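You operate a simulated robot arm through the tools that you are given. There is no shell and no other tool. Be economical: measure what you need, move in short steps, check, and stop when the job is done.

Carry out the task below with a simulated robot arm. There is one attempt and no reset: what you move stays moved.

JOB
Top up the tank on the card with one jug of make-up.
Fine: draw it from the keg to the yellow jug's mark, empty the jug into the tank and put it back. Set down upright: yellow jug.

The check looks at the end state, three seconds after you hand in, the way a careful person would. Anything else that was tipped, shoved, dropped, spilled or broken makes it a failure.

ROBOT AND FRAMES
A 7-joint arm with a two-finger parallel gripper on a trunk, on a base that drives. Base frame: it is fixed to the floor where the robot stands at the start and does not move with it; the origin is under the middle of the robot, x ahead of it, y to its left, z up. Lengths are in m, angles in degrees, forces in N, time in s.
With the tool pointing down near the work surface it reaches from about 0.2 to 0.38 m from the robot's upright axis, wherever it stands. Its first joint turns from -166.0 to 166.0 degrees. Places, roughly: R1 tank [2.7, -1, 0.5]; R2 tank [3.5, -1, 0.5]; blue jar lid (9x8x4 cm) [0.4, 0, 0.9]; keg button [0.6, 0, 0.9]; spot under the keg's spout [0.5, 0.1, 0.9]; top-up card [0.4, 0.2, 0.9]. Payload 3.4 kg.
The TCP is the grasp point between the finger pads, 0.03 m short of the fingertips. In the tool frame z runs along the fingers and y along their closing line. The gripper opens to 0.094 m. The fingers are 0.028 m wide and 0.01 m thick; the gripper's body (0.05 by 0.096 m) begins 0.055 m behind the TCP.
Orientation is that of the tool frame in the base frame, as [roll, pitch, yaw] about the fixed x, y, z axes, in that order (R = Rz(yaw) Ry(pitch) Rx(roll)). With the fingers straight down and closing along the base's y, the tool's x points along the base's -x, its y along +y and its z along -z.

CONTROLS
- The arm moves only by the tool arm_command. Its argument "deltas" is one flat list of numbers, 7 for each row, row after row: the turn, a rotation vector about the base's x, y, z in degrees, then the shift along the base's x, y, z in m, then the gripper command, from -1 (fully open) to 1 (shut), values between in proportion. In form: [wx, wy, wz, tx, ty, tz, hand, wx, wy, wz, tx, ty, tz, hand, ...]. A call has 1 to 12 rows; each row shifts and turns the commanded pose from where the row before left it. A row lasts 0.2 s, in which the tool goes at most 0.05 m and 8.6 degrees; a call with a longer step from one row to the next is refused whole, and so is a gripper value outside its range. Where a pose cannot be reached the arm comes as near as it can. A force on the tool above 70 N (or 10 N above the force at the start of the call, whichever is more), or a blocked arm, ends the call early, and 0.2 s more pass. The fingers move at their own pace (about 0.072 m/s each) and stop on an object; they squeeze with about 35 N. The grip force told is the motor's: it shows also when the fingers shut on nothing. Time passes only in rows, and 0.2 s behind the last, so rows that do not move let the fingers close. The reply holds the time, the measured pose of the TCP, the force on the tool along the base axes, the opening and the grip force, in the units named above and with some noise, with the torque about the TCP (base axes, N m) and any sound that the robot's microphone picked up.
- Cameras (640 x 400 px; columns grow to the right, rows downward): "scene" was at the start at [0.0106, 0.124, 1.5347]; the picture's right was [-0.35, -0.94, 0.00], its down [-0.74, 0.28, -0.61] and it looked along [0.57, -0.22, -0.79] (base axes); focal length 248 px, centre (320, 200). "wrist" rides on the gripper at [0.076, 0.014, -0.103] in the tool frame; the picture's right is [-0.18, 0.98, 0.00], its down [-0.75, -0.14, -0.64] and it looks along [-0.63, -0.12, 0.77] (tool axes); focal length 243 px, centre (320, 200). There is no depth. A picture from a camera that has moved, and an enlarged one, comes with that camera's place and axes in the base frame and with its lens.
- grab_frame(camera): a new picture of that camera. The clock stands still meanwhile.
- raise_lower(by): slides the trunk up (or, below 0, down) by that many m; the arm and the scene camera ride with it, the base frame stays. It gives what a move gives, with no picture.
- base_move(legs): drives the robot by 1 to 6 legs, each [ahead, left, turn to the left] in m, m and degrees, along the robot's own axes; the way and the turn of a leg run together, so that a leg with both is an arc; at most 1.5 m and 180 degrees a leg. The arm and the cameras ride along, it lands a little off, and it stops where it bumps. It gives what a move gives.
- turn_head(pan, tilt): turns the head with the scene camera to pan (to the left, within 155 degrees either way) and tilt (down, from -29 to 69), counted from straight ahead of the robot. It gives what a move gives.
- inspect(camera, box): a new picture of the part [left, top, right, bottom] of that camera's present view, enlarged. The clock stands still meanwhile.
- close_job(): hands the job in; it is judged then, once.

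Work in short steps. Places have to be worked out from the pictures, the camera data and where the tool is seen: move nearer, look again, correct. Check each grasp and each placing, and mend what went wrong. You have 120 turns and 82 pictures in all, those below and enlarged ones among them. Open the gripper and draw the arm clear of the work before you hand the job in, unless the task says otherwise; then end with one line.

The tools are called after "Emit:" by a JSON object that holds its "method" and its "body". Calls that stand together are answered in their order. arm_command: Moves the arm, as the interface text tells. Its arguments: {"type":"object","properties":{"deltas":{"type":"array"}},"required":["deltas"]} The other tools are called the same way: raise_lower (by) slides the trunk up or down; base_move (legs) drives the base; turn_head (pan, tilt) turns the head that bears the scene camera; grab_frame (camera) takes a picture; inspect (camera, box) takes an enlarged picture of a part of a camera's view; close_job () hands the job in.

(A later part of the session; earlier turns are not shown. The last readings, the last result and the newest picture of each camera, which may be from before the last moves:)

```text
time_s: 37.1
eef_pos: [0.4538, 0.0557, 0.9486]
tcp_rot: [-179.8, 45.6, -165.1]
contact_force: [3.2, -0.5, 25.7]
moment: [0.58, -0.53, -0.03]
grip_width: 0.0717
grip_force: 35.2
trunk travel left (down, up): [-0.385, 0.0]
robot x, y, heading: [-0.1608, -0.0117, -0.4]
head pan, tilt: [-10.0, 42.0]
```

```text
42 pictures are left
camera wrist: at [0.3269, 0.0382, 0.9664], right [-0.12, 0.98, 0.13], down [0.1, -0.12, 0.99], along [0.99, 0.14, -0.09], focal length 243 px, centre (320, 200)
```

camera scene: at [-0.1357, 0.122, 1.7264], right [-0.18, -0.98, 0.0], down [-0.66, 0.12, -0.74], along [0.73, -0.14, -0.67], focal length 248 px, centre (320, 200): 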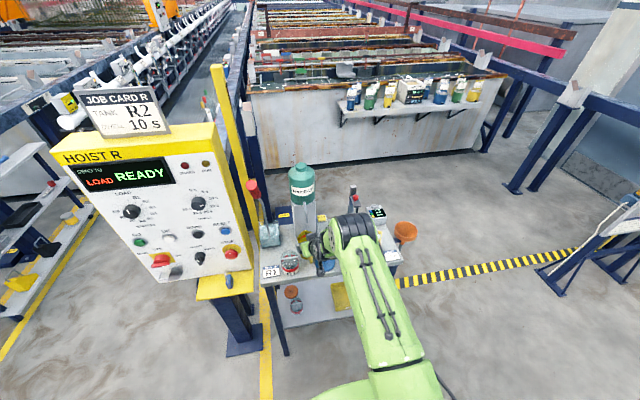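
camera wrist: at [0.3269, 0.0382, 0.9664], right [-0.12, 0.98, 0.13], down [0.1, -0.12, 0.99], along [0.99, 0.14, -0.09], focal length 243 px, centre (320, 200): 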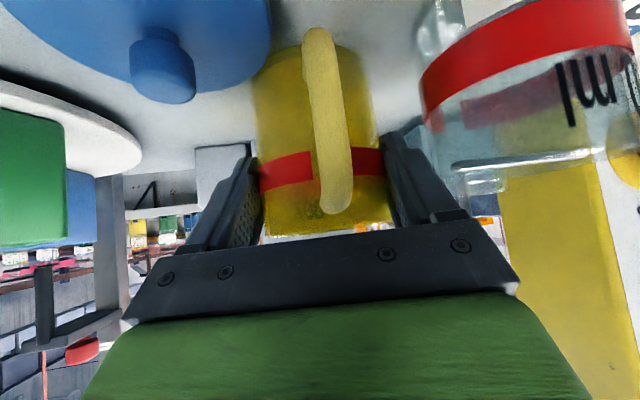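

Contact at TCP z≈0.952. Relieve the load and open gently to ~85 mm.

Emit:
{"method": "arm_command", "body": {"deltas": [0, 0, 0, 0, 0, 0.0025, 1, 0, 0, 0, 0, 0, 0, 1]}}

Emit:
{"method": "arm_command", "body": {"deltas": [0, 0, 0, 0, 0, 0, -0.6, 0, 0, 0, 0, 0, 0, -0.8, 0, 0, 0, 0, 0, 0, -0.8]}}

Emit:
{"method": "grab_frame", "body": {"camera": "wrist"}}

```text
time_s: 37.7
eef_pos: [0.452, 0.0565, 0.9484]
tcp_rot: [-179.7, 45.4, -165.1]
contact_force: [6.0, 1.0, 16.5]
moment: [0.61, -0.71, -0.15]
grip_width: 0.0717
grip_force: 34.8
trunk travel left (down, up): [-0.385, 0.0]
robot x, y, heading: [-0.1662, -0.0143, -0.8]
head pan, tilt: [-10.0, 42.0]
```

```text
time_s: 38.5
eef_pos: [0.4519, 0.0559, 0.9472]
tcp_rot: [-179.7, 45.0, -165.1]
contact_force: [-0.2, 0.1, 0.0]
moment: [-0.03, 0.01, 0.01]
grip_width: 0.0845
grip_force: 0.2
trunk travel left (down, up): [-0.385, 0.0]
robot x, y, heading: [-0.1604, -0.0156, -0.6]
head pan, tilt: [-10.0, 42.0]
```

```text
41 pictures are left
camera wrist: at [0.3268, 0.0381, 0.9661], right [-0.12, 0.98, 0.13], down [0.11, -0.11, 0.99], along [0.99, 0.14, -0.1], focal length 243 px, centre (320, 200)
```

wrist: 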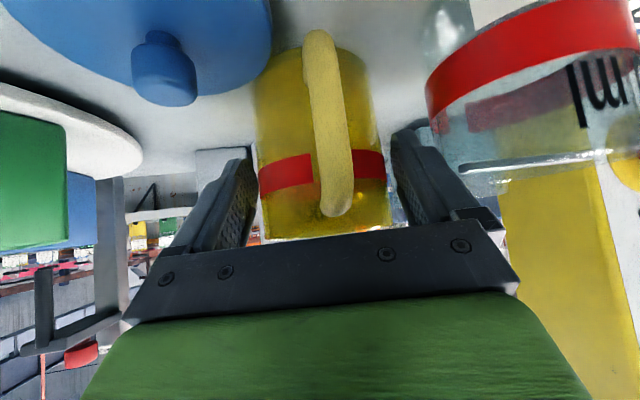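

Jug stands upright. Retract along the tool axis, then up.

Emit:
{"method": "arm_command", "body": {"deltas": [0, 0, 0, -0.017, -0.0045, 0.018, -0.8, 0, 0, 0, -0.017, -0.0045, 0.018, -0.8, 0, 0, 0, -0.017, -0.0045, 0.018, -0.8, 0, 0, 0, -0.017, -0.0045, 0.018, -0.8, 0, 0, 0, -0.017, -0.0045, 0.018, -0.8, 0, 0, 0, -0.017, -0.0045, 0.018, -0.8, 0, 0, 0, 0, 0, 0, -0.8]}}

Emit:
{"method": "grab_frame", "body": {"camera": "wrist"}}

Emit:
{"method": "inspect", "body": {"camera": "scene", "box": [260, 180, 360, 280]}}

```text
time_s: 40.1
eef_pos: [0.3522, 0.0305, 1.0542]
tcp_rot: [-179.7, 45.1, -165.1]
contact_force: [0.3, 0.7, -0.5]
moment: [0.02, -0.02, 0.02]
grip_width: 0.0849
grip_force: 0.1
trunk travel left (down, up): [-0.385, 0.0]
robot x, y, heading: [-0.1638, -0.012, -0.8]
head pan, tilt: [-10.0, 42.0]
```

```text
40 pictures are left
camera wrist: at [0.226, 0.0123, 1.0738], right [-0.12, 0.98, 0.13], down [0.11, -0.11, 0.99], along [0.99, 0.14, -0.09], focal length 243 px, centre (320, 200)
```

wrist: 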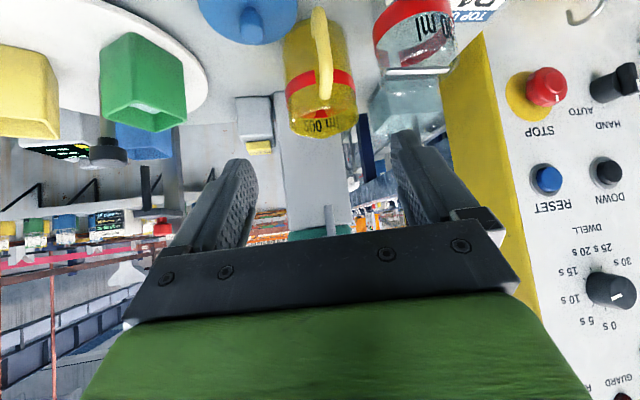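

```text
4.00 times, centred on (310, 230) of scene
camera zoom: at [-0.135, 0.1221, 1.7264], right [-0.18, -0.98, 0.0], down [-0.66, 0.12, -0.74], along [0.73, -0.14, -0.67], focal length 994 px, centre (360, 80)
```

zoom: 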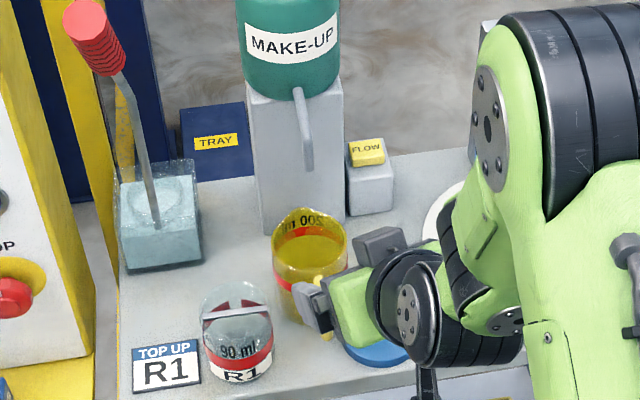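

Jug is well under the spout. Close the fingers, shift to y≈−0.05, then drive 0.1 forward toward the button (≈(0.58, −0.02, 0.966)).

Emit:
{"method": "arm_command", "body": {"deltas": [0, 0, 0, 0, -0.02, 0.005, 1, 0, 0, 0, 0, -0.02, 0.005, 1, 0, 0, 0, 0, -0.02, 0.005, 1, 0, 0, 0, 0, -0.02, 0.005, 1, 0, 0, 0, 0, 0, 0, 1]}}

Emit:
{"method": "base_move", "body": {"legs": [[0.1, 0, 0]]}}

Emit:
{"method": "grab_frame", "body": {"camera": "wrist"}}

```text
time_s: 41.3
eef_pos: [0.353, -0.0487, 1.0756]
tcp_rot: [-179.7, 45.1, -165.2]
contact_force: [0.3, 0.6, 0.8]
moment: [0.02, -0.01, -0.01]
grip_width: 0.0001
grip_force: 33.0
trunk travel left (down, up): [-0.385, 0.0]
robot x, y, heading: [-0.164, -0.0092, -0.7]
head pan, tilt: [-10.0, 42.0]
```

```text
time_s: 42.5
eef_pos: [0.4498, -0.051, 1.0759]
tcp_rot: [-179.7, 45.2, -165.2]
contact_force: [0.0, 0.7, -1.2]
moment: [0.01, 0.01, 0.0]
grip_width: 0.0
grip_force: 32.9
trunk travel left (down, up): [-0.385, 0.0]
robot x, y, heading: [-0.0595, -0.013, -0.8]
head pan, tilt: [-10.0, 42.0]
```

```text
38 pictures are left
camera wrist: at [0.3244, -0.0688, 1.0947], right [-0.12, 0.98, 0.13], down [0.11, -0.11, 0.99], along [0.99, 0.14, -0.09], focal length 243 px, centre (320, 200)
```

wrist: 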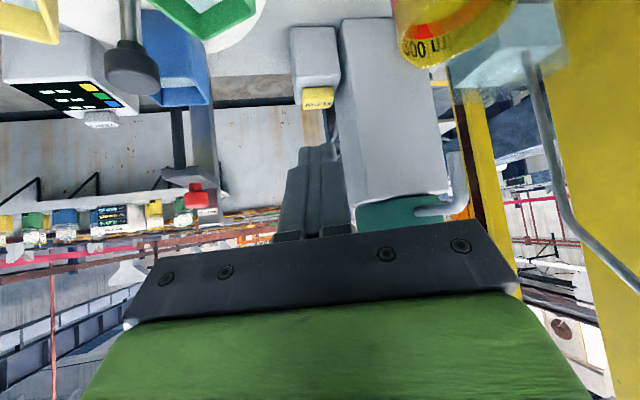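

Button confirmed at ≈(0.58, −0.02, 0.96). Move fingertips above it.

Emit:
{"method": "arm_command", "body": {"deltas": [0, 0, 0, 0.022, 0.005, -0.011, 1, 0, 0, 0, 0.022, 0.005, -0.011, 1, 0, 0, 0, 0.022, 0.005, -0.011, 1, 0, 0, 0, 0.022, 0.005, -0.011, 1, 0, 0, 0, 0.022, 0.005, -0.011, 1, 0, 0, 0, 0, 0, 0, 1]}}

Emit:
{"method": "grab_frame", "body": {"camera": "wrist"}}

Emit:
{"method": "grab_frame", "body": {"camera": "scene"}}

```text
time_s: 43.9
eef_pos: [0.56, -0.0274, 1.0206]
tcp_rot: [-179.8, 45.0, -165.2]
contact_force: [0.6, -0.5, 0.1]
moment: [-0.01, 0.02, -0.03]
grip_width: 0.0
grip_force: 32.9
trunk travel left (down, up): [-0.385, 0.0]
robot x, y, heading: [-0.0635, -0.0131, -0.6]
head pan, tilt: [-10.0, 42.0]
```

```text
37 pictures are left
camera wrist: at [0.4337, -0.0446, 1.0399], right [-0.12, 0.98, 0.13], down [0.11, -0.11, 0.99], along [0.99, 0.14, -0.09], focal length 243 px, centre (320, 200)
```

wrist: 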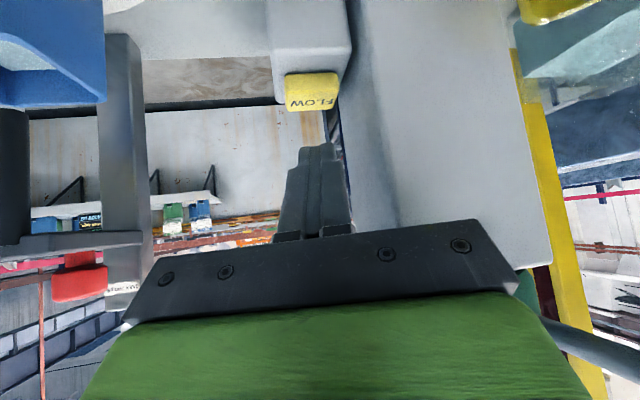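

```text
36 pictures are left
camera scene: at [-0.0388, 0.1206, 1.7265], right [-0.18, -0.98, 0.0], down [-0.66, 0.12, -0.74], along [0.73, -0.14, -0.67], focal length 248 px, centre (320, 200)
```

scene: 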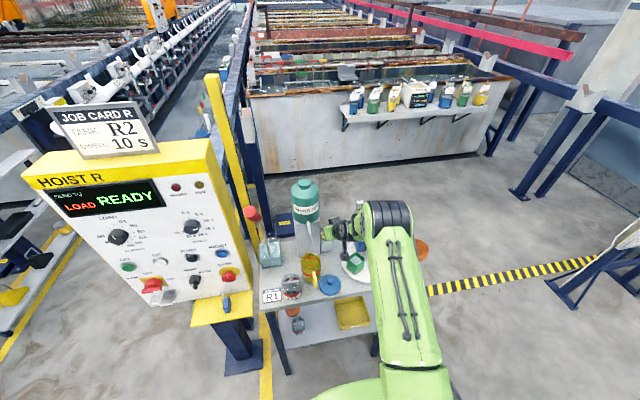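

Tip corner is ~1.7 cm above the button, slightly short. Move 12 mm forward and lower 13 mm, then press in fine steps.

Emit:
{"method": "arm_command", "body": {"deltas": [0, 0, 0, 0.012, 0.003, 0, 1, 0, 0, 0, 0, 0, -0.013, 1, 0, 0, 0, 0, 0, 0, 1]}}

Emit:
{"method": "grab_frame", "body": {"camera": "wrist"}}

Emit:
{"method": "inspect", "body": {"camera": "scene", "box": [270, 175, 370, 305]}}

```text
time_s: 44.7
eef_pos: [0.5718, -0.0244, 1.0074]
tcp_rot: [-179.6, 45.1, -165.2]
contact_force: [0.7, 0.6, -0.3]
moment: [0.0, -0.03, -0.01]
grip_width: 0.0
grip_force: 33.4
trunk travel left (down, up): [-0.385, 0.0]
robot x, y, heading: [-0.0649, -0.0142, -0.5]
head pan, tilt: [-10.0, 42.0]
```

```text
35 pictures are left
camera wrist: at [0.4463, -0.0411, 1.0271], right [-0.12, 0.98, 0.13], down [0.11, -0.11, 0.99], along [0.99, 0.14, -0.09], focal length 243 px, centre (320, 200)
```

wrist: 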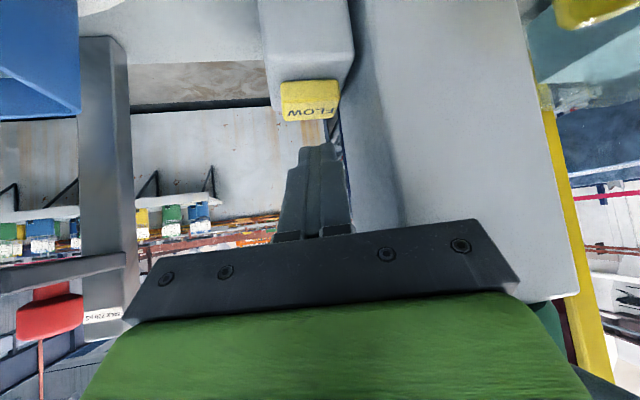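

```text
3.08 times, centred on (320, 240) of scene
camera zoom: at [-0.0381, 0.121, 1.7264], right [-0.18, -0.98, 0.0], down [-0.66, 0.12, -0.74], along [0.73, -0.14, -0.67], focal length 764 px, centre (320, 77)
```

zoom: 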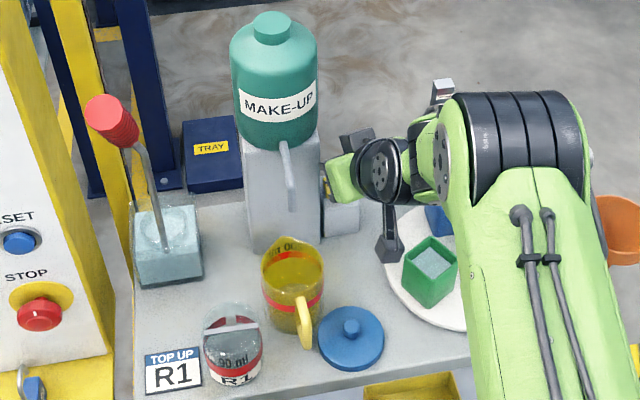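

Aligned. Press down in fine steps.

Emit:
{"method": "arm_command", "body": {"deltas": [0, 0, 0, 0, 0, -0.003, 1, 0, 0, 0, 0, 0, -0.003, 1]}}

```text
time_s: 45.3
eef_pos: [0.5724, -0.0238, 1.0011]
tcp_rot: [-179.7, 45.2, -165.2]
contact_force: [0.0, -0.3, 0.0]
moment: [-0.04, 0.05, 0.02]
grip_width: 0.0001
grip_force: 33.2
trunk travel left (down, up): [-0.385, 0.0]
robot x, y, heading: [-0.0623, -0.0112, -0.6]
head pan, tilt: [-10.0, 42.0]
```

Emit:
{"method": "arm_command", "body": {"deltas": [0, 0, 0, 0, 0, -0.003, 1, 0, 0, 0, 0, 0, -0.003, 1]}}

Emit:
{"method": "grab_frame", "body": {"camera": "wrist"}}

```text
time_s: 45.9
eef_pos: [0.5712, -0.0227, 0.995]
tcp_rot: [-179.7, 45.0, -165.3]
contact_force: [0.0, 0.4, -0.8]
moment: [0.01, -0.01, 0.03]
grip_width: 0.0
grip_force: 32.9
trunk travel left (down, up): [-0.385, 0.0]
robot x, y, heading: [-0.0631, -0.0161, -0.5]
head pan, tilt: [-10.0, 42.0]
```

```text
33 pictures are left
camera wrist: at [0.4461, -0.0403, 1.0149], right [-0.12, 0.98, 0.13], down [0.11, -0.11, 0.99], along [0.99, 0.14, -0.09], focal length 243 px, centre (320, 200)
```

wrist: 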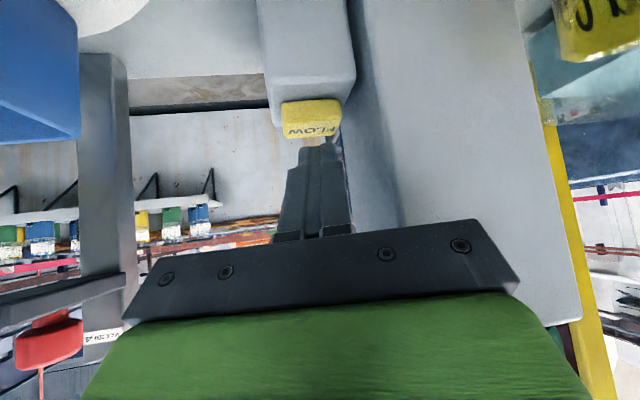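

About 4–5 mm to go. Continue.

Emit:
{"method": "arm_command", "body": {"deltas": [0, 0, 0, 0, 0, -0.003, 1, 0, 0, 0, 0, 0, -0.002, 1]}}

```text
time_s: 46.5
eef_pos: [0.5733, -0.023, 0.9916]
tcp_rot: [-179.7, 45.1, -165.1]
contact_force: [-0.3, -0.2, -0.3]
moment: [-0.01, 0.02, -0.02]
grip_width: 0.0
grip_force: 32.5
trunk travel left (down, up): [-0.385, 0.0]
robot x, y, heading: [-0.0633, -0.0152, -0.9]
head pan, tilt: [-10.0, 42.0]
```

Emit:
{"method": "arm_command", "body": {"deltas": [0, 0, 0, 0, 0, -0.002, 1, 0, 0, 0, 0, 0, -0.002, 1]}}

```text
time_s: 47.1
eef_pos: [0.5722, -0.0249, 0.9869]
tcp_rot: [-179.6, 45.2, -165.1]
contact_force: [-0.2, 0.7, 0.7]
moment: [-0.02, 0.0, -0.01]
grip_width: 0.0001
grip_force: 33.1
trunk travel left (down, up): [-0.385, 0.0]
robot x, y, heading: [-0.062, -0.011, -0.7]
head pan, tilt: [-10.0, 42.0]
```

Emit:
{"method": "arm_command", "body": {"deltas": [0, 0, 0, 0, 0, -0.002, 1]}}

Emit:
{"method": "grab_frame", "body": {"camera": "wrist"}}

```text
time_s: 47.5
eef_pos: [0.5705, -0.0232, 0.9862]
tcp_rot: [-179.7, 45.0, -165.1]
contact_force: [0.0, 0.3, 0.4]
moment: [0.0, -0.01, 0.02]
grip_width: 0.0
grip_force: 32.6
trunk travel left (down, up): [-0.385, 0.0]
robot x, y, heading: [-0.0633, -0.0154, -0.7]
head pan, tilt: [-10.0, 42.0]
```

```text
32 pictures are left
camera wrist: at [0.446, -0.041, 1.0046], right [-0.12, 0.98, 0.13], down [0.11, -0.11, 0.99], along [0.99, 0.14, -0.09], focal length 243 px, centre (320, 200)
```

wrist: 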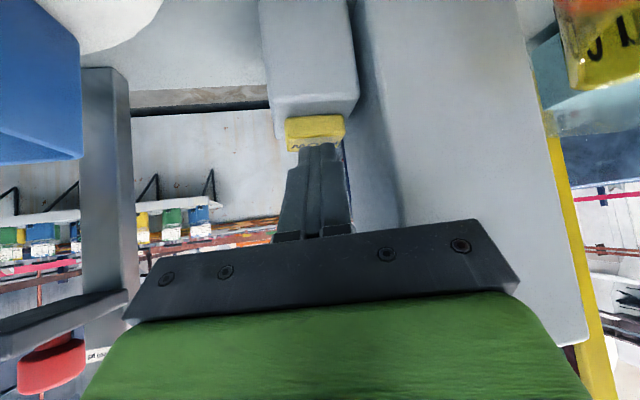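

Fingertip now overlaps the button's edge in view; check the scene for contact and flow.

Emit:
{"method": "inspect", "body": {"camera": "scene", "box": [290, 190, 360, 280]}}

```text
4.44 times, centred on (325, 235) of scene
camera zoom: at [-0.038, 0.1209, 1.7264], right [-0.18, -0.98, 0.0], down [-0.66, 0.12, -0.74], along [0.73, -0.14, -0.67], focal length 1104 px, centre (298, 44)
```

zoom: 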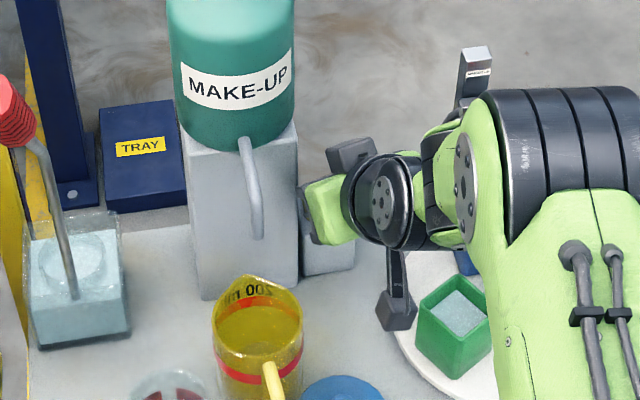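

No flow yet. Press further.

Emit:
{"method": "arm_command", "body": {"deltas": [0, 0, 0, 0.003, 0, -0.002, 1, 0, 0, 0, 0.002, 0, -0.002, 1]}}

```text
time_s: 48.1
eef_pos: [0.5763, -0.0218, 0.9808]
tcp_rot: [-179.7, 45.2, -165.1]
contact_force: [-1.1, -0.1, 1.7]
moment: [-0.02, 0.03, -0.04]
grip_width: 0.0
grip_force: 32.2
trunk travel left (down, up): [-0.385, 0.0]
robot x, y, heading: [-0.0628, -0.0147, -0.3]
head pan, tilt: [-10.0, 42.0]
heard: click
```

A click: the button has engaged. Look at the flow right away.

Emit:
{"method": "inspect", "body": {"camera": "scene", "box": [290, 190, 360, 280]}}

```text
4.44 times, centred on (325, 235) of scene
camera zoom: at [-0.0385, 0.1208, 1.7264], right [-0.18, -0.98, 0.0], down [-0.66, 0.12, -0.74], along [0.73, -0.14, -0.67], focal length 1104 px, centre (298, 44)
```

zoom: 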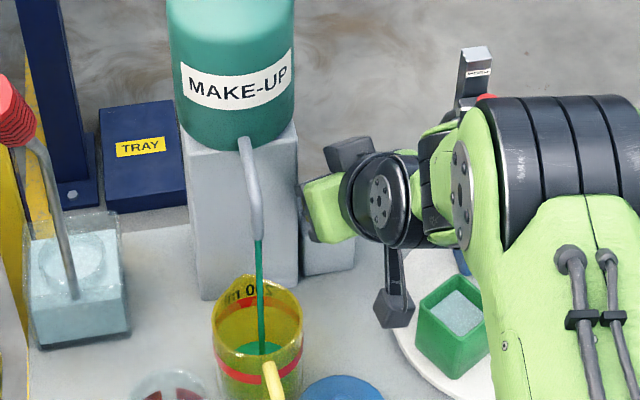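

It flows into the jug. Let 0.6 s pass and check the rate.

Emit:
{"method": "arm_command", "body": {"deltas": [0, 0, 0, 0, 0, 0, 1, 0, 0, 0, 0, 0, 0, 1]}}

Emit:
{"method": "inspect", "body": {"camera": "scene", "box": [303, 220, 343, 290]}}

```text
time_s: 48.7
eef_pos: [0.576, -0.0234, 0.9816]
tcp_rot: [-179.8, 45.2, -165.2]
contact_force: [0.6, 0.3, 2.8]
moment: [-0.01, -0.02, 0.02]
grip_width: 0.0001
grip_force: 32.8
trunk travel left (down, up): [-0.385, 0.0]
robot x, y, heading: [-0.0604, -0.0109, -0.6]
head pan, tilt: [-10.0, 42.0]
```

```text
5.71 times, centred on (323, 255) of scene
camera zoom: at [-0.0383, 0.1209, 1.7264], right [-0.18, -0.98, 0.0], down [-0.66, 0.12, -0.74], along [0.73, -0.14, -0.67], focal length 1419 px, centre (303, -114)
```

zoom: 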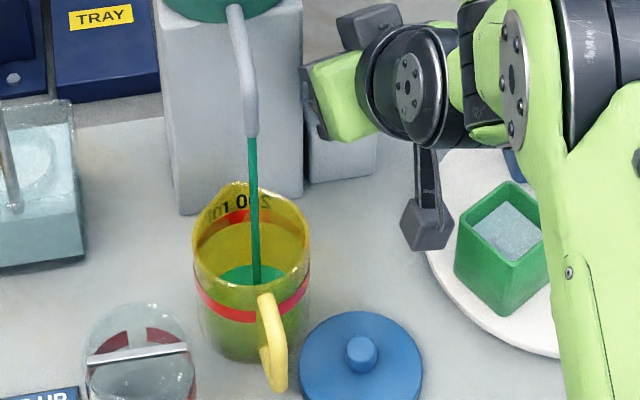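

Look very closely at the jug's level.

Emit:
{"method": "inspect", "body": {"camera": "scene", "box": [311, 244, 331, 269]}}

```text
16.00 times, centred on (321, 256) of scene
camera zoom: at [-0.0383, 0.1209, 1.7264], right [-0.18, -0.98, 0.0], down [-0.66, 0.12, -0.74], along [0.73, -0.14, -0.67], focal length 3974 px, centre (304, -704)
```

zoom: 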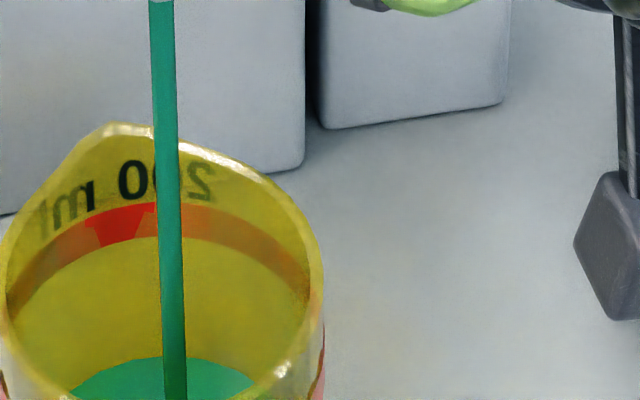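

Now the surface (back edge row 355) and the band (rows 205–240) are clear. Wait 1 s more and remeasure.

Emit:
{"method": "arm_command", "body": {"deltas": [0, 0, 0, 0, 0, 0, 1, 0, 0, 0, 0, 0, 0, 1, 0, 0, 0, 0, 0, 0, 1, 0, 0, 0, 0, 0, 0, 1]}}

Emit:
{"method": "inspect", "body": {"camera": "scene", "box": [311, 244, 331, 269]}}

```text
time_s: 49.7
eef_pos: [0.5759, -0.0235, 0.9813]
tcp_rot: [-179.7, 45.2, -165.1]
contact_force: [0.7, 0.9, 2.5]
moment: [0.0, -0.04, -0.01]
grip_width: 0.0
grip_force: 32.7
trunk travel left (down, up): [-0.385, 0.0]
robot x, y, heading: [-0.061, -0.009, -0.6]
head pan, tilt: [-10.0, 42.0]
```

```text
16.00 times, centred on (321, 256) of scene
camera zoom: at [-0.0382, 0.1209, 1.7264], right [-0.18, -0.98, 0.0], down [-0.66, 0.12, -0.74], along [0.73, -0.14, -0.67], focal length 3974 px, centre (304, -704)
```

zoom: 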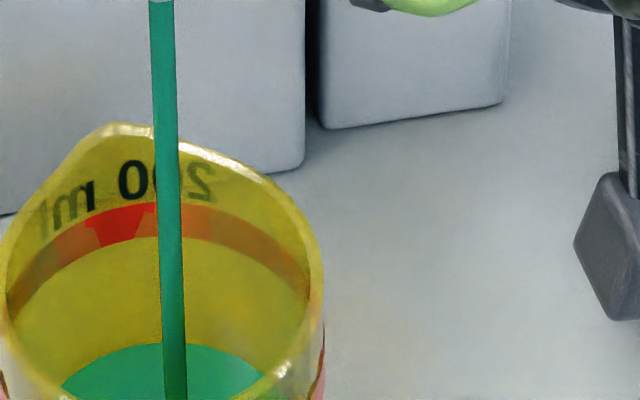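

Rises ≈13 px/s; ~120 px to mid-band → about 9 s. Hold for 5.2 s, then re-check.

Emit:
{"method": "arm_command", "body": {"deltas": [0, 0, 0, 0, 0, 0, 1, 0, 0, 0, 0, 0, 0, 1, 0, 0, 0, 0, 0, 0, 1, 0, 0, 0, 0, 0, 0, 1, 0, 0, 0, 0, 0, 0, 1, 0, 0, 0, 0, 0, 0, 1, 0, 0, 0, 0, 0, 0, 1, 0, 0, 0, 0, 0, 0, 1, 0, 0, 0, 0, 0, 0, 1, 0, 0, 0, 0, 0, 0, 1, 0, 0, 0, 0, 0, 0, 1, 0, 0, 0, 0, 0, 0, 1]}}

Emit:
{"method": "arm_command", "body": {"deltas": [0, 0, 0, 0, 0, 0, 1, 0, 0, 0, 0, 0, 0, 1, 0, 0, 0, 0, 0, 0, 1, 0, 0, 0, 0, 0, 0, 1, 0, 0, 0, 0, 0, 0, 1, 0, 0, 0, 0, 0, 0, 1, 0, 0, 0, 0, 0, 0, 1, 0, 0, 0, 0, 0, 0, 1, 0, 0, 0, 0, 0, 0, 1, 0, 0, 0, 0, 0, 0, 1, 0, 0, 0, 0, 0, 0, 1, 0, 0, 0, 0, 0, 0, 1]}}

Emit:
{"method": "inspect", "body": {"camera": "scene", "box": [311, 244, 331, 269]}}

```text
time_s: 52.3
eef_pos: [0.5772, -0.0222, 0.9816]
tcp_rot: [-179.6, 45.1, -165.3]
contact_force: [0.8, -0.5, 2.6]
moment: [-0.02, -0.01, -0.04]
grip_width: 0.0
grip_force: 33.2
trunk travel left (down, up): [-0.385, 0.0]
robot x, y, heading: [-0.061, -0.016, -0.8]
head pan, tilt: [-10.0, 42.0]
```

```text
time_s: 54.9
eef_pos: [0.577, -0.0235, 0.9817]
tcp_rot: [-179.7, 45.1, -165.2]
contact_force: [0.4, 0.2, 2.9]
moment: [0.02, -0.06, 0.02]
grip_width: 0.0
grip_force: 32.8
trunk travel left (down, up): [-0.385, 0.0]
robot x, y, heading: [-0.0637, -0.0195, -0.4]
head pan, tilt: [-10.0, 42.0]
```

```text
16.00 times, centred on (321, 256) of scene
camera zoom: at [-0.0383, 0.1209, 1.7264], right [-0.18, -0.98, 0.0], down [-0.66, 0.12, -0.74], along [0.73, -0.14, -0.67], focal length 3974 px, centre (304, -704)
```

zoom: 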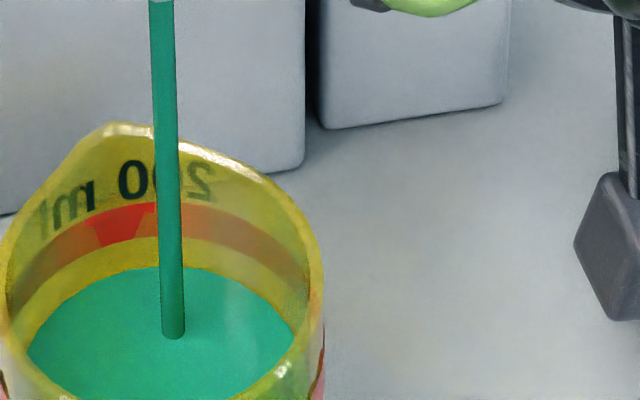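

Row 267 now, ~14.4 px/s; target ≈224. Wait 1.8 s more, then check.

Emit:
{"method": "arm_command", "body": {"deltas": [0, 0, 0, 0, 0, 0, 1, 0, 0, 0, 0, 0, 0, 1, 0, 0, 0, 0, 0, 0, 1, 0, 0, 0, 0, 0, 0, 1, 0, 0, 0, 0, 0, 0, 1, 0, 0, 0, 0, 0, 0, 1, 0, 0, 0, 0, 0, 0, 1, 0, 0, 0, 0, 0, 0, 1]}}

Emit:
{"method": "inspect", "body": {"camera": "scene", "box": [311, 244, 331, 269]}}

```text
time_s: 56.7
eef_pos: [0.5765, -0.0231, 0.9815]
tcp_rot: [-179.7, 45.2, -165.2]
contact_force: [-0.2, -0.1, 2.3]
moment: [0.04, -0.04, 0.0]
grip_width: 0.0002
grip_force: 33.5
trunk travel left (down, up): [-0.385, 0.0]
robot x, y, heading: [-0.0649, -0.0161, -0.8]
head pan, tilt: [-10.0, 42.0]
```

```text
16.00 times, centred on (321, 256) of scene
camera zoom: at [-0.0383, 0.1209, 1.7264], right [-0.18, -0.98, 0.0], down [-0.66, 0.12, -0.74], along [0.73, -0.14, -0.67], focal length 3974 px, centre (304, -704)
```

zoom: 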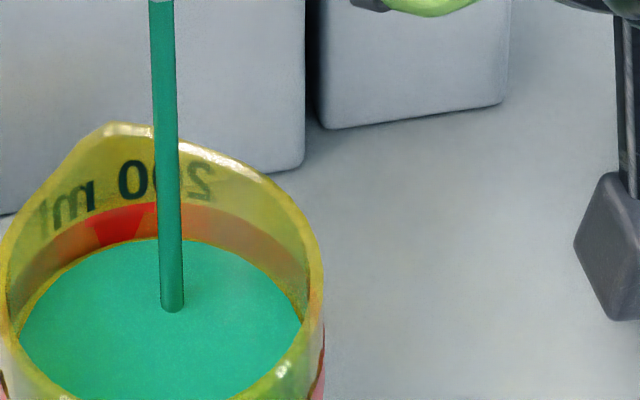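

At the band's lower edge. Hold 0.6 s more then lift off the button.

Emit:
{"method": "arm_command", "body": {"deltas": [0, 0, 0, 0, 0, 0, 1, 0, 0, 0, 0, 0, 0, 1, 0, 0, 0, 0, 0, 0, 1, 0, 0, 0, 0, 0, 0.015, 1]}}

Emit:
{"method": "inspect", "body": {"camera": "scene", "box": [311, 244, 331, 269]}}

```text
time_s: 57.7
eef_pos: [0.5761, -0.025, 0.9952]
tcp_rot: [-179.7, 44.9, -165.1]
contact_force: [-0.4, 0.5, -1.0]
moment: [-0.01, 0.03, -0.01]
grip_width: 0.0
grip_force: 32.8
trunk travel left (down, up): [-0.385, 0.0]
robot x, y, heading: [-0.0608, -0.0182, -0.7]
head pan, tilt: [-10.0, 42.0]
```

```text
16.00 times, centred on (321, 256) of scene
camera zoom: at [-0.0386, 0.1209, 1.7264], right [-0.18, -0.98, 0.0], down [-0.66, 0.12, -0.74], along [0.73, -0.14, -0.67], focal length 3974 px, centre (304, -704)
```

zoom: 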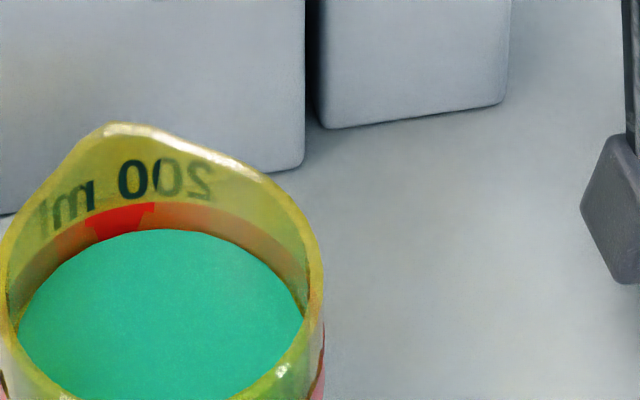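

Flow stopped, level inside the red band. Retreat from the button and drive back to the regrasp stance.

Emit:
{"method": "arm_command", "body": {"deltas": [0, 0, 0, 0, 0, 0.025, 1, 0, 0, 0, -0.022, -0.005, 0.012, 1, 0, 0, 0, -0.022, -0.005, 0.012, 1, 0, 0, 0, -0.022, -0.005, 0.012, 1, 0, 0, 0, -0.022, -0.005, 0.008, 1, 0, 0, 0, -0.022, -0.005, 0.008, 1, 0, 0, 0, -0.02, 0, 0, 1]}}

Emit:
{"method": "base_move", "body": {"legs": [[-0.1, 0, 0]]}}

```text
time_s: 59.3
eef_pos: [0.4452, -0.0508, 1.075]
tcp_rot: [-179.8, 45.2, -165.3]
contact_force: [0.8, -0.5, -0.2]
moment: [-0.01, -0.02, 0.0]
grip_width: 0.0
grip_force: 33.4
trunk travel left (down, up): [-0.385, 0.0]
robot x, y, heading: [-0.0604, -0.0137, -0.8]
head pan, tilt: [-10.0, 42.0]
```

```text
time_s: 60.4
eef_pos: [0.3444, -0.0478, 1.0735]
tcp_rot: [-179.6, 45.0, -165.1]
contact_force: [-0.4, 0.6, -1.0]
moment: [-0.01, -0.01, 0.03]
grip_width: 0.0
grip_force: 33.1
trunk travel left (down, up): [-0.385, 0.0]
robot x, y, heading: [-0.1659, -0.0157, -0.3]
head pan, tilt: [-10.0, 42.0]
```

Move to the retreat point in line with the jug and open to 85 mm.

Emit:
{"method": "arm_command", "body": {"deltas": [0, 0, 0, 0.002, 0.02, -0.005, -0.8, 0, 0, 0, 0.002, 0.02, -0.005, -0.8, 0, 0, 0, 0.002, 0.02, -0.005, -0.8, 0, 0, 0, 0.002, 0.018, -0.005, -0.8, 0, 0, 0, 0, 0, 0, -0.8]}}

Emit:
{"method": "inspect", "body": {"camera": "wrist", "box": [200, 0, 440, 160]}}

```text
time_s: 61.6
eef_pos: [0.3537, 0.0291, 1.0528]
tcp_rot: [-179.7, 45.1, -165.2]
contact_force: [1.3, -0.6, -0.8]
moment: [-0.01, -0.02, 0.04]
grip_width: 0.0847
grip_force: 0.1
trunk travel left (down, up): [-0.385, 0.0]
robot x, y, heading: [-0.1601, -0.0154, -0.6]
head pan, tilt: [-10.0, 42.0]
```

```text
2.50 times, centred on (320, 80) of wrist
camera zoom: at [0.2277, 0.0115, 1.0722], right [-0.12, 0.98, 0.13], down [0.11, -0.11, 0.99], along [0.99, 0.13, -0.09], focal length 606 px, centre (320, 500)
```

zoom: 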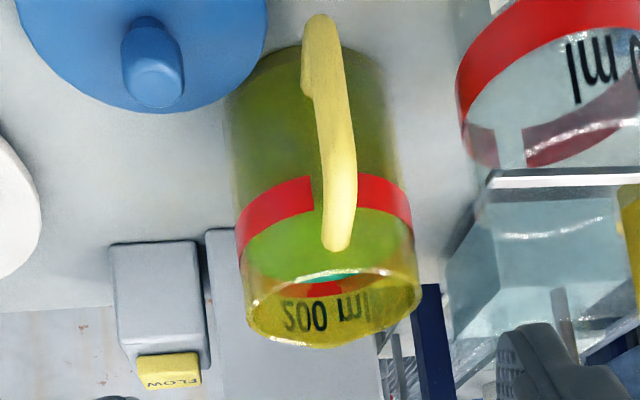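

Level fine; jug upright. Approach along the tool axis.

Emit:
{"method": "arm_command", "body": {"deltas": [0, 0, 0, 0.0165, 0.0045, -0.017, -0.8, 0, 0, 0, 0.0165, 0.0045, -0.017, -0.8, 0, 0, 0, 0.0165, 0.0045, -0.017, -0.8, 0, 0, 0, 0.0165, 0.0045, -0.017, -0.8, 0, 0, 0, 0, 0, 0, -0.8]}}

Emit:
{"method": "grab_frame", "body": {"camera": "wrist"}}

```text
time_s: 62.8
eef_pos: [0.4183, 0.0467, 0.9845]
tcp_rot: [-179.7, 45.1, -165.2]
contact_force: [0.1, -0.2, 0.4]
moment: [-0.01, -0.01, 0.0]
grip_width: 0.0848
grip_force: 0.0
trunk travel left (down, up): [-0.385, 0.0]
robot x, y, heading: [-0.1626, -0.0137, -0.4]
head pan, tilt: [-10.0, 42.0]
```

```text
22 pictures are left
camera wrist: at [0.2928, 0.0297, 1.0041], right [-0.12, 0.98, 0.13], down [0.11, -0.11, 0.99], along [0.99, 0.14, -0.09], focal length 243 px, centre (320, 200)
```

wrist: 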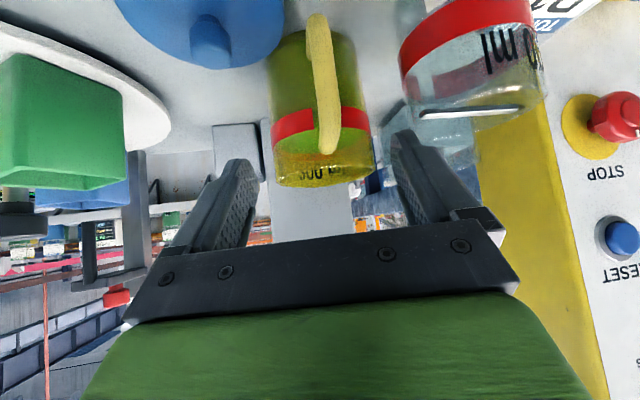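

Centred. Final approach and close.

Emit:
{"method": "arm_command", "body": {"deltas": [0, 0, 0, 0.017, 0.0046, -0.018, -0.8, 0, 0, 0, 0.017, 0.0046, -0.017, -0.8, 0, 0, 0, 0, 0, 0, -0.8, 0, 0, 0, 0, 0, 0, 1, 0, 0, 0, 0, 0, 0, 1, 0, 0, 0, 0, 0, 0, 1]}}

Emit:
{"method": "grab_frame", "body": {"camera": "wrist"}}

```text
time_s: 64.2
eef_pos: [0.4539, 0.0571, 0.9502]
tcp_rot: [-179.8, 45.1, -165.1]
contact_force: [-0.5, 1.1, -0.4]
moment: [0.09, 0.03, 0.02]
grip_width: 0.0719
grip_force: 35.1
trunk travel left (down, up): [-0.385, 0.0]
robot x, y, heading: [-0.1618, -0.0135, -0.7]
head pan, tilt: [-10.0, 42.0]
```

```text
21 pictures are left
camera wrist: at [0.3279, 0.0401, 0.97], right [-0.12, 0.98, 0.13], down [0.11, -0.11, 0.99], along [0.99, 0.14, -0.09], focal length 243 px, centre (320, 200)
```

wrist: 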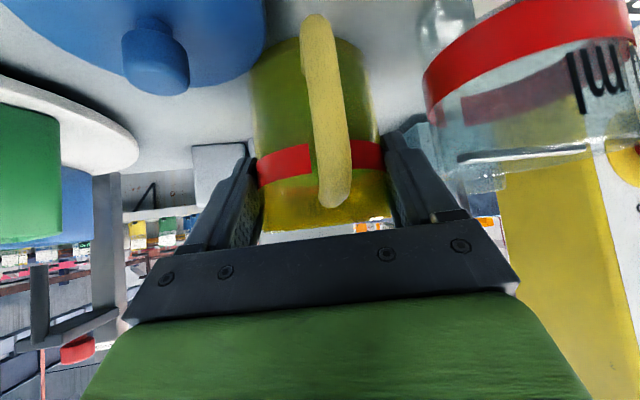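

Gripped. Lift 7 cm, then withdraw smoothly away from the spout, shifting right of the jar.

Emit:
{"method": "arm_command", "body": {"deltas": [0, 0, 0, 0, 0, 0.008, 1, 0, 0, 0, 0, 0, 0.014, 1, 0, 0, 0, 0, 0, 0.018, 1, 0, 0, 0, 0, 0, 0.018, 1, 0, 0, 0, 0, 0, 0.012, 1, 0, 0, 0, -0.008, -0.003, 0.003, 1, 0, 0, 0, -0.014, -0.005, 0, 1, 0, 0, 0, -0.018, -0.006, 0, 1, 0, 0, 0, -0.018, -0.003, 0, 1, 0, 0, 0, -0.018, 0, 0, 1, 0, 0, 0, -0.014, 0, 0, 1, 0, 0, 0, -0.008, 0, 0, 1]}}

Emit:
{"method": "inspect", "body": {"camera": "scene", "box": [240, 180, 400, 290]}}

```text
time_s: 66.8
eef_pos: [0.3542, 0.0399, 1.0229]
tcp_rot: [-179.7, 45.1, -165.1]
contact_force: [0.1, 0.4, -2.4]
moment: [-0.02, 0.0, 0.01]
grip_width: 0.0717
grip_force: 35.0
trunk travel left (down, up): [-0.385, 0.0]
robot x, y, heading: [-0.1616, -0.0134, -0.8]
head pan, tilt: [-10.0, 42.0]
```

```text
3.64 times, centred on (320, 235) of scene
camera zoom: at [-0.1378, 0.122, 1.7264], right [-0.18, -0.98, 0.0], down [-0.66, 0.12, -0.74], along [0.73, -0.14, -0.67], focal length 903 px, centre (320, 73)
```

zoom: 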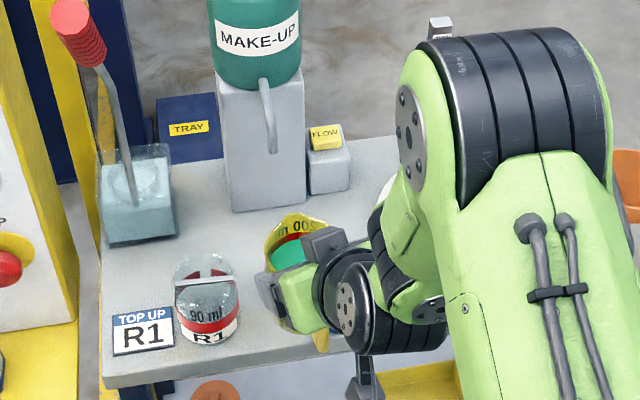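

Full jug, upright. Back away from the table and look toward the tanks.

Emit:
{"method": "base_move", "body": {"legs": [[-0.22, 0, 0]]}}

Emit:
{"method": "turn_head", "body": {"pan": -30, "tilt": 18}}

Emit:
{"method": "grab_frame", "body": {"camera": "scene"}}

```text
time_s: 68.5
eef_pos: [0.1396, 0.0393, 1.0239]
tcp_rot: [-179.7, 45.0, -165.4]
contact_force: [0.3, 0.0, -2.4]
moment: [-0.03, -0.01, 0.01]
grip_width: 0.072
grip_force: 35.0
trunk travel left (down, up): [-0.385, 0.0]
robot x, y, heading: [-0.3773, -0.0115, -0.9]
head pan, tilt: [-10.0, 42.0]
```

```text
time_s: 69.4
eef_pos: [0.1418, 0.0403, 1.0235]
tcp_rot: [-179.7, 45.1, -165.4]
contact_force: [0.7, -0.2, -2.7]
moment: [-0.04, 0.02, 0.01]
grip_width: 0.0719
grip_force: 35.5
trunk travel left (down, up): [-0.385, 0.0]
robot x, y, heading: [-0.3754, -0.0086, -0.8]
head pan, tilt: [-30.0, 18.0]
```

```text
19 pictures are left
camera scene: at [-0.3522, 0.0925, 1.7639], right [-0.51, -0.86, 0.0], down [-0.27, 0.16, -0.95], along [0.82, -0.49, -0.31], focal length 248 px, centre (320, 200)
```

scene: 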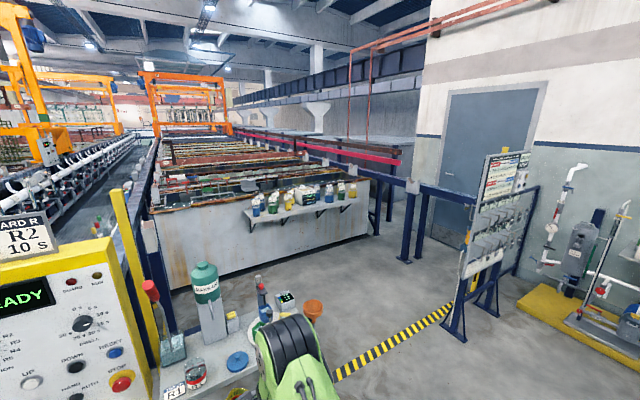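

The first tank (front face x≈2.3, y from 0.1 to −2.4, rim z≈0.94) is R1 by the given coordinates; the left part (y≈−0.2) is free of the bottle shelf. I drive around the table on its right side: right 0.95 m, then ahead.

Emit:
{"method": "base_move", "body": {"legs": [[0, -0.95, 0], [1.45, 0, 0]]}}

Emit:
{"method": "turn_head", "body": {"pan": 25, "tilt": 30}}

Emit:
{"method": "grab_frame", "body": {"camera": "scene"}}

```text
time_s: 81.3
eef_pos: [1.6154, -0.9155, 1.0231]
tcp_rot: [-179.7, 45.0, -165.1]
contact_force: [-0.2, -0.2, -2.2]
moment: [0.02, 0.0, -0.02]
grip_width: 0.0716
grip_force: 35.3
trunk travel left (down, up): [-0.385, 0.0]
robot x, y, heading: [1.0937, -0.9734, -0.7]
head pan, tilt: [-30.0, 18.0]
```

```text
time_s: 82.5
eef_pos: [1.6147, -0.915, 1.0226]
tcp_rot: [-179.7, 45.1, -165.1]
contact_force: [0.6, 0.0, -3.2]
moment: [0.01, 0.06, 0.04]
grip_width: 0.0718
grip_force: 35.2
trunk travel left (down, up): [-0.385, 0.0]
robot x, y, heading: [1.0954, -0.9684, -0.6]
head pan, tilt: [25.0, 30.0]
```

```text
18 pictures are left
camera scene: at [1.1224, -0.7812, 1.7447], right [0.41, -0.91, 0.0], down [-0.46, -0.21, -0.87], along [0.79, 0.36, -0.5], focal length 248 px, centre (320, 200)
```

scene: 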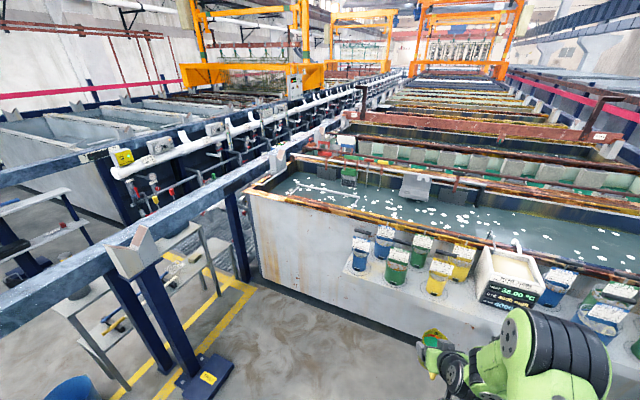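

Inspect the front tank's labels and rim.

Emit:
{"method": "inspect", "body": {"camera": "scene", "box": [240, 120, 420, 230]}}

```text
3.56 times, centred on (330, 175) of scene
camera zoom: at [1.1224, -0.7812, 1.7447], right [0.41, -0.91, 0.0], down [-0.46, -0.21, -0.87], along [0.79, 0.36, -0.5], focal length 883 px, centre (284, 289)
```

zoom: 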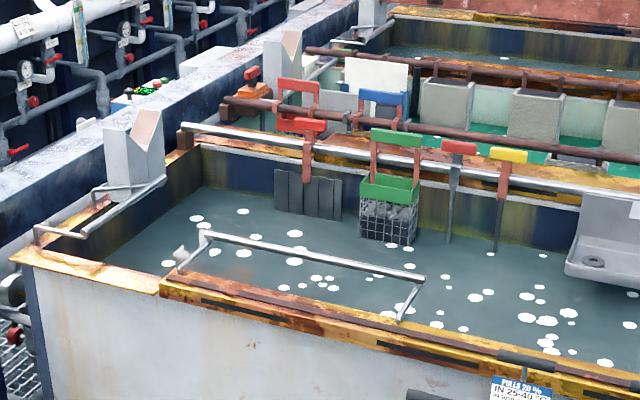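

Front tank spans x≈2.29–3.0, centre ≈(2.65, −1.05): R1. I'll pour near (2.5, −0.17), clear of the bottles and above the small rail. First, here in the open, I raise the jug to z≈1.2 and yaw the tool −60° so a later roll about world x pours past the fingers.

Emit:
{"method": "arm_command", "body": {"deltas": [0, 0, -3, 0, 0, 0.01, 1, 0, 0, -6, 0, 0, 0.018, 1, 0, 0, -6, 0, 0, 0.02, 1, 0, 0, -6, 0, 0, 0.02, 1, 0, 0, -6, 0, 0, 0.02, 1, 0, 0, -6, 0, 0, 0.02, 1, 0, 0, -6, 0, 0, 0.02, 1, 0, 0, -6, 0, 0, 0.02, 1, 0, 0, -6, 0, 0, 0.018, 1, 0, 0, -6, 0, 0, 0.01, 1, 0, 0, -3, 0, 0, 0, 1]}}

Emit:
{"method": "grab_frame", "body": {"camera": "wrist"}}

```text
time_s: 84.9
eef_pos: [1.6135, -0.9151, 1.1987]
tcp_rot: [-179.7, 45.0, 134.8]
contact_force: [-0.2, 0.0, -2.9]
moment: [0.03, 0.0, -0.02]
grip_width: 0.0718
grip_force: 35.1
trunk travel left (down, up): [-0.385, 0.0]
robot x, y, heading: [1.0956, -0.9714, -0.3]
head pan, tilt: [25.0, 30.0]
```

```text
16 pictures are left
camera wrist: at [1.5366, -0.8146, 1.218], right [0.79, 0.6, 0.13], down [-0.04, -0.15, 0.99], along [0.61, -0.79, -0.09], focal length 243 px, centre (320, 200)
```

wrist: 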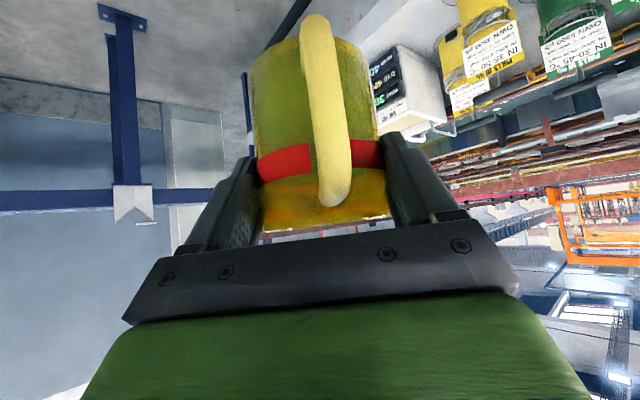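

Drive left 0.74 m, then ahead 0.75 m.

Emit:
{"method": "base_move", "body": {"legs": [[0, 0.74, 0], [0.75, 0, 0]]}}

Emit:
{"method": "turn_head", "body": {"pan": -5, "tilt": 45}}

Emit:
{"method": "grab_frame", "body": {"camera": "scene"}}

```text
time_s: 92.7
eef_pos: [2.3768, -0.1618, 1.1993]
tcp_rot: [-179.7, 45.1, 135.7]
contact_force: [0.1, 0.8, -3.3]
moment: [0.0, 0.02, 0.01]
grip_width: 0.0719
grip_force: 35.3
trunk travel left (down, up): [-0.385, 0.0]
robot x, y, heading: [1.8576, -0.2223, 0.3]
head pan, tilt: [25.0, 30.0]
```

```text
time_s: 93.6
eef_pos: [2.3765, -0.162, 1.1975]
tcp_rot: [-179.7, 45.2, 135.7]
contact_force: [-0.4, 0.7, -3.5]
moment: [0.04, 0.01, -0.02]
grip_width: 0.0719
grip_force: 35.4
trunk travel left (down, up): [-0.385, 0.0]
robot x, y, heading: [1.8619, -0.2219, 0.3]
head pan, tilt: [-5.0, 45.0]
```

```text
15 pictures are left
camera scene: at [1.8805, -0.0791, 1.7221], right [-0.08, -1.0, 0.0], down [-0.7, 0.06, -0.71], along [0.7, -0.06, -0.71], focal length 248 px, centre (320, 200)
```

scene: 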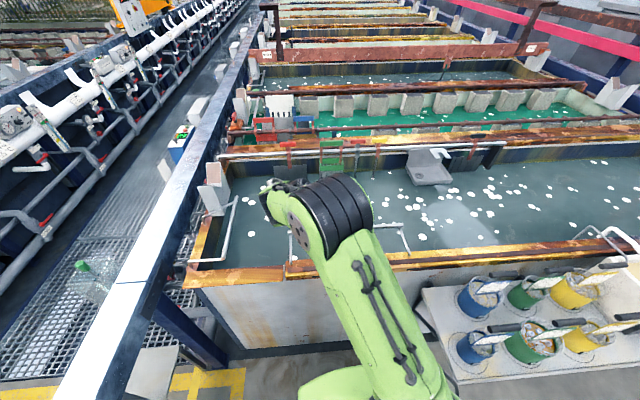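

Front tank R1 rim spans x≈2.28–2.44 here, water beyond. Drive 0.08 further and extend the arm to x≈2.6.

Emit:
{"method": "base_move", "body": {"legs": [[0.08, 0.02, 0]]}}

Emit:
{"method": "arm_command", "body": {"deltas": [0, 0, 0, 0.012, 0, 0, 1, 0, 0, 0, 0.022, 0, 0, 1, 0, 0, 0, 0.025, 0, 0, 1, 0, 0, 0, 0.025, 0, 0, 1, 0, 0, 0, 0.022, 0, 0, 1, 0, 0, 0, 0.014, 0, 0, 1, 0, 0, 0, 0, 0, 0, 1]}}

Emit:
{"method": "grab_frame", "body": {"camera": "scene"}}

```text
time_s: 94.7
eef_pos: [2.4569, -0.1419, 1.198]
tcp_rot: [-179.6, 45.1, 135.7]
contact_force: [0.8, -0.6, -2.6]
moment: [0.0, 0.03, 0.0]
grip_width: 0.0718
grip_force: 34.7
trunk travel left (down, up): [-0.385, 0.0]
robot x, y, heading: [1.9391, -0.201, 0.3]
head pan, tilt: [-5.0, 45.0]
```

```text
time_s: 96.3
eef_pos: [2.5743, -0.1429, 1.1977]
tcp_rot: [-179.6, 45.0, 135.6]
contact_force: [0.0, -0.3, -2.4]
moment: [0.03, 0.03, 0.04]
grip_width: 0.0717
grip_force: 35.2
trunk travel left (down, up): [-0.385, 0.0]
robot x, y, heading: [1.9377, -0.2023, 0.1]
head pan, tilt: [-5.0, 45.0]
```

```text
14 pictures are left
camera scene: at [1.9597, -0.0586, 1.7221], right [-0.08, -1.0, 0.0], down [-0.7, 0.06, -0.71], along [0.7, -0.06, -0.71], focal length 248 px, centre (320, 200)
```

scene: 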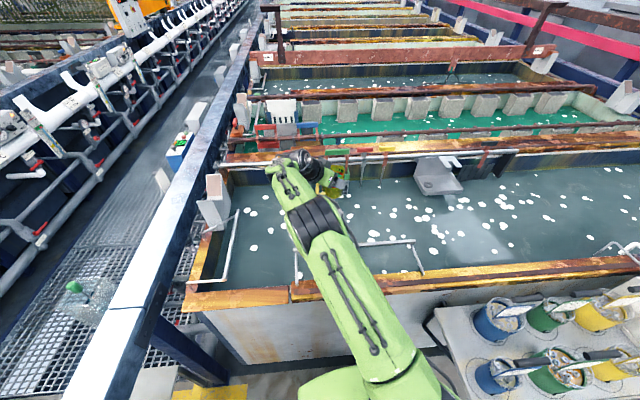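

Jug is over R1's water. Begin tilting to the right about world x (40° first, before liquid starts to flow) to check that the arm follows.

Emit:
{"method": "arm_command", "body": {"deltas": [4, 0, 0, 0, 0, 0, 1, 8, 0, 0, 0, 0, 0, 1, 8, 0, 0, 0, 0, 0, 1, 8, 0, 0, 0, 0, 0, 1, 8, 0, 0, 0, 0, 0, 1, 4, 0, 0, 0, 0, 0, 1, 0, 0, 0, 0, 0, 0, 1]}}

Emit:
{"method": "inspect", "body": {"camera": "scene", "box": [250, 110, 430, 250]}}

```text
time_s: 97.9
eef_pos: [2.5747, -0.141, 1.1976]
tcp_rot: [152.2, 12.9, 121.2]
contact_force: [-0.6, -0.1, -2.6]
moment: [-0.08, 0.01, 0.04]
grip_width: 0.0717
grip_force: 34.8
trunk travel left (down, up): [-0.385, 0.0]
robot x, y, heading: [1.9366, -0.202, -0.1]
head pan, tilt: [-5.0, 45.0]
```

```text
2.86 times, centred on (340, 180) of scene
camera zoom: at [1.9599, -0.0583, 1.7221], right [-0.08, -1.0, 0.0], down [-0.7, 0.06, -0.71], along [0.7, -0.06, -0.71], focal length 710 px, centre (263, 257)
```

zoom: 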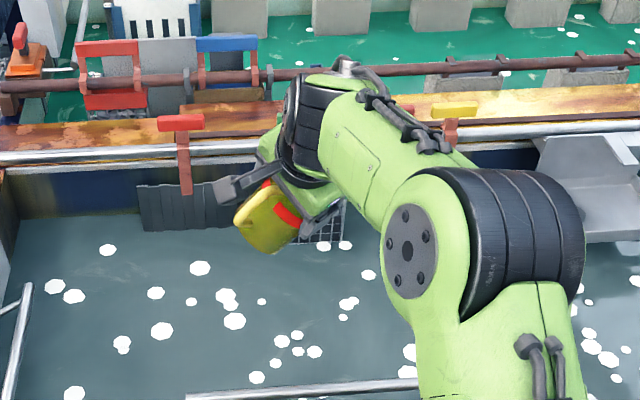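

Arm follows well; stream will fall into open water. Continue tilting slowly to ~112°.

Emit:
{"method": "arm_command", "body": {"deltas": [6, 0, 0, 0, 0, 0, 1, 6, 0, 0, 0, 0, 0, 1, 5, 0, 0, 0, 0, 0, 1, 5, 0, 0, 0, 0, 0, 1, 5, 0, 0, 0, 0, 0, 1, 5, 0, 0, 0, 0, 0, 1]}}

Emit:
{"method": "inspect", "body": {"camera": "scene", "box": [250, 110, 430, 250]}}

```text
time_s: 99.3
eef_pos: [2.5749, -0.1423, 1.1969]
tcp_rot: [135.7, -14.6, 121.4]
contact_force: [-0.4, 0.2, -2.4]
moment: [-0.08, 0.04, -0.03]
grip_width: 0.0718
grip_force: 34.9
trunk travel left (down, up): [-0.385, 0.0]
robot x, y, heading: [1.9382, -0.2036, 0.2]
head pan, tilt: [-5.0, 45.0]
```

```text
2.86 times, centred on (340, 180) of scene
camera zoom: at [1.9601, -0.0596, 1.7222], right [-0.08, -1.0, 0.0], down [-0.7, 0.06, -0.71], along [0.7, -0.06, -0.71], focal length 710 px, centre (263, 257)
```

zoom: 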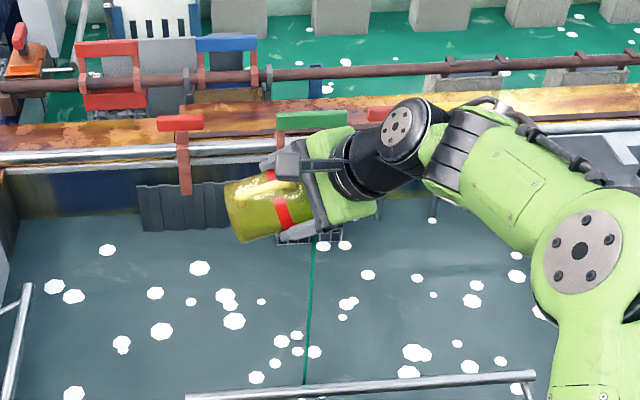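

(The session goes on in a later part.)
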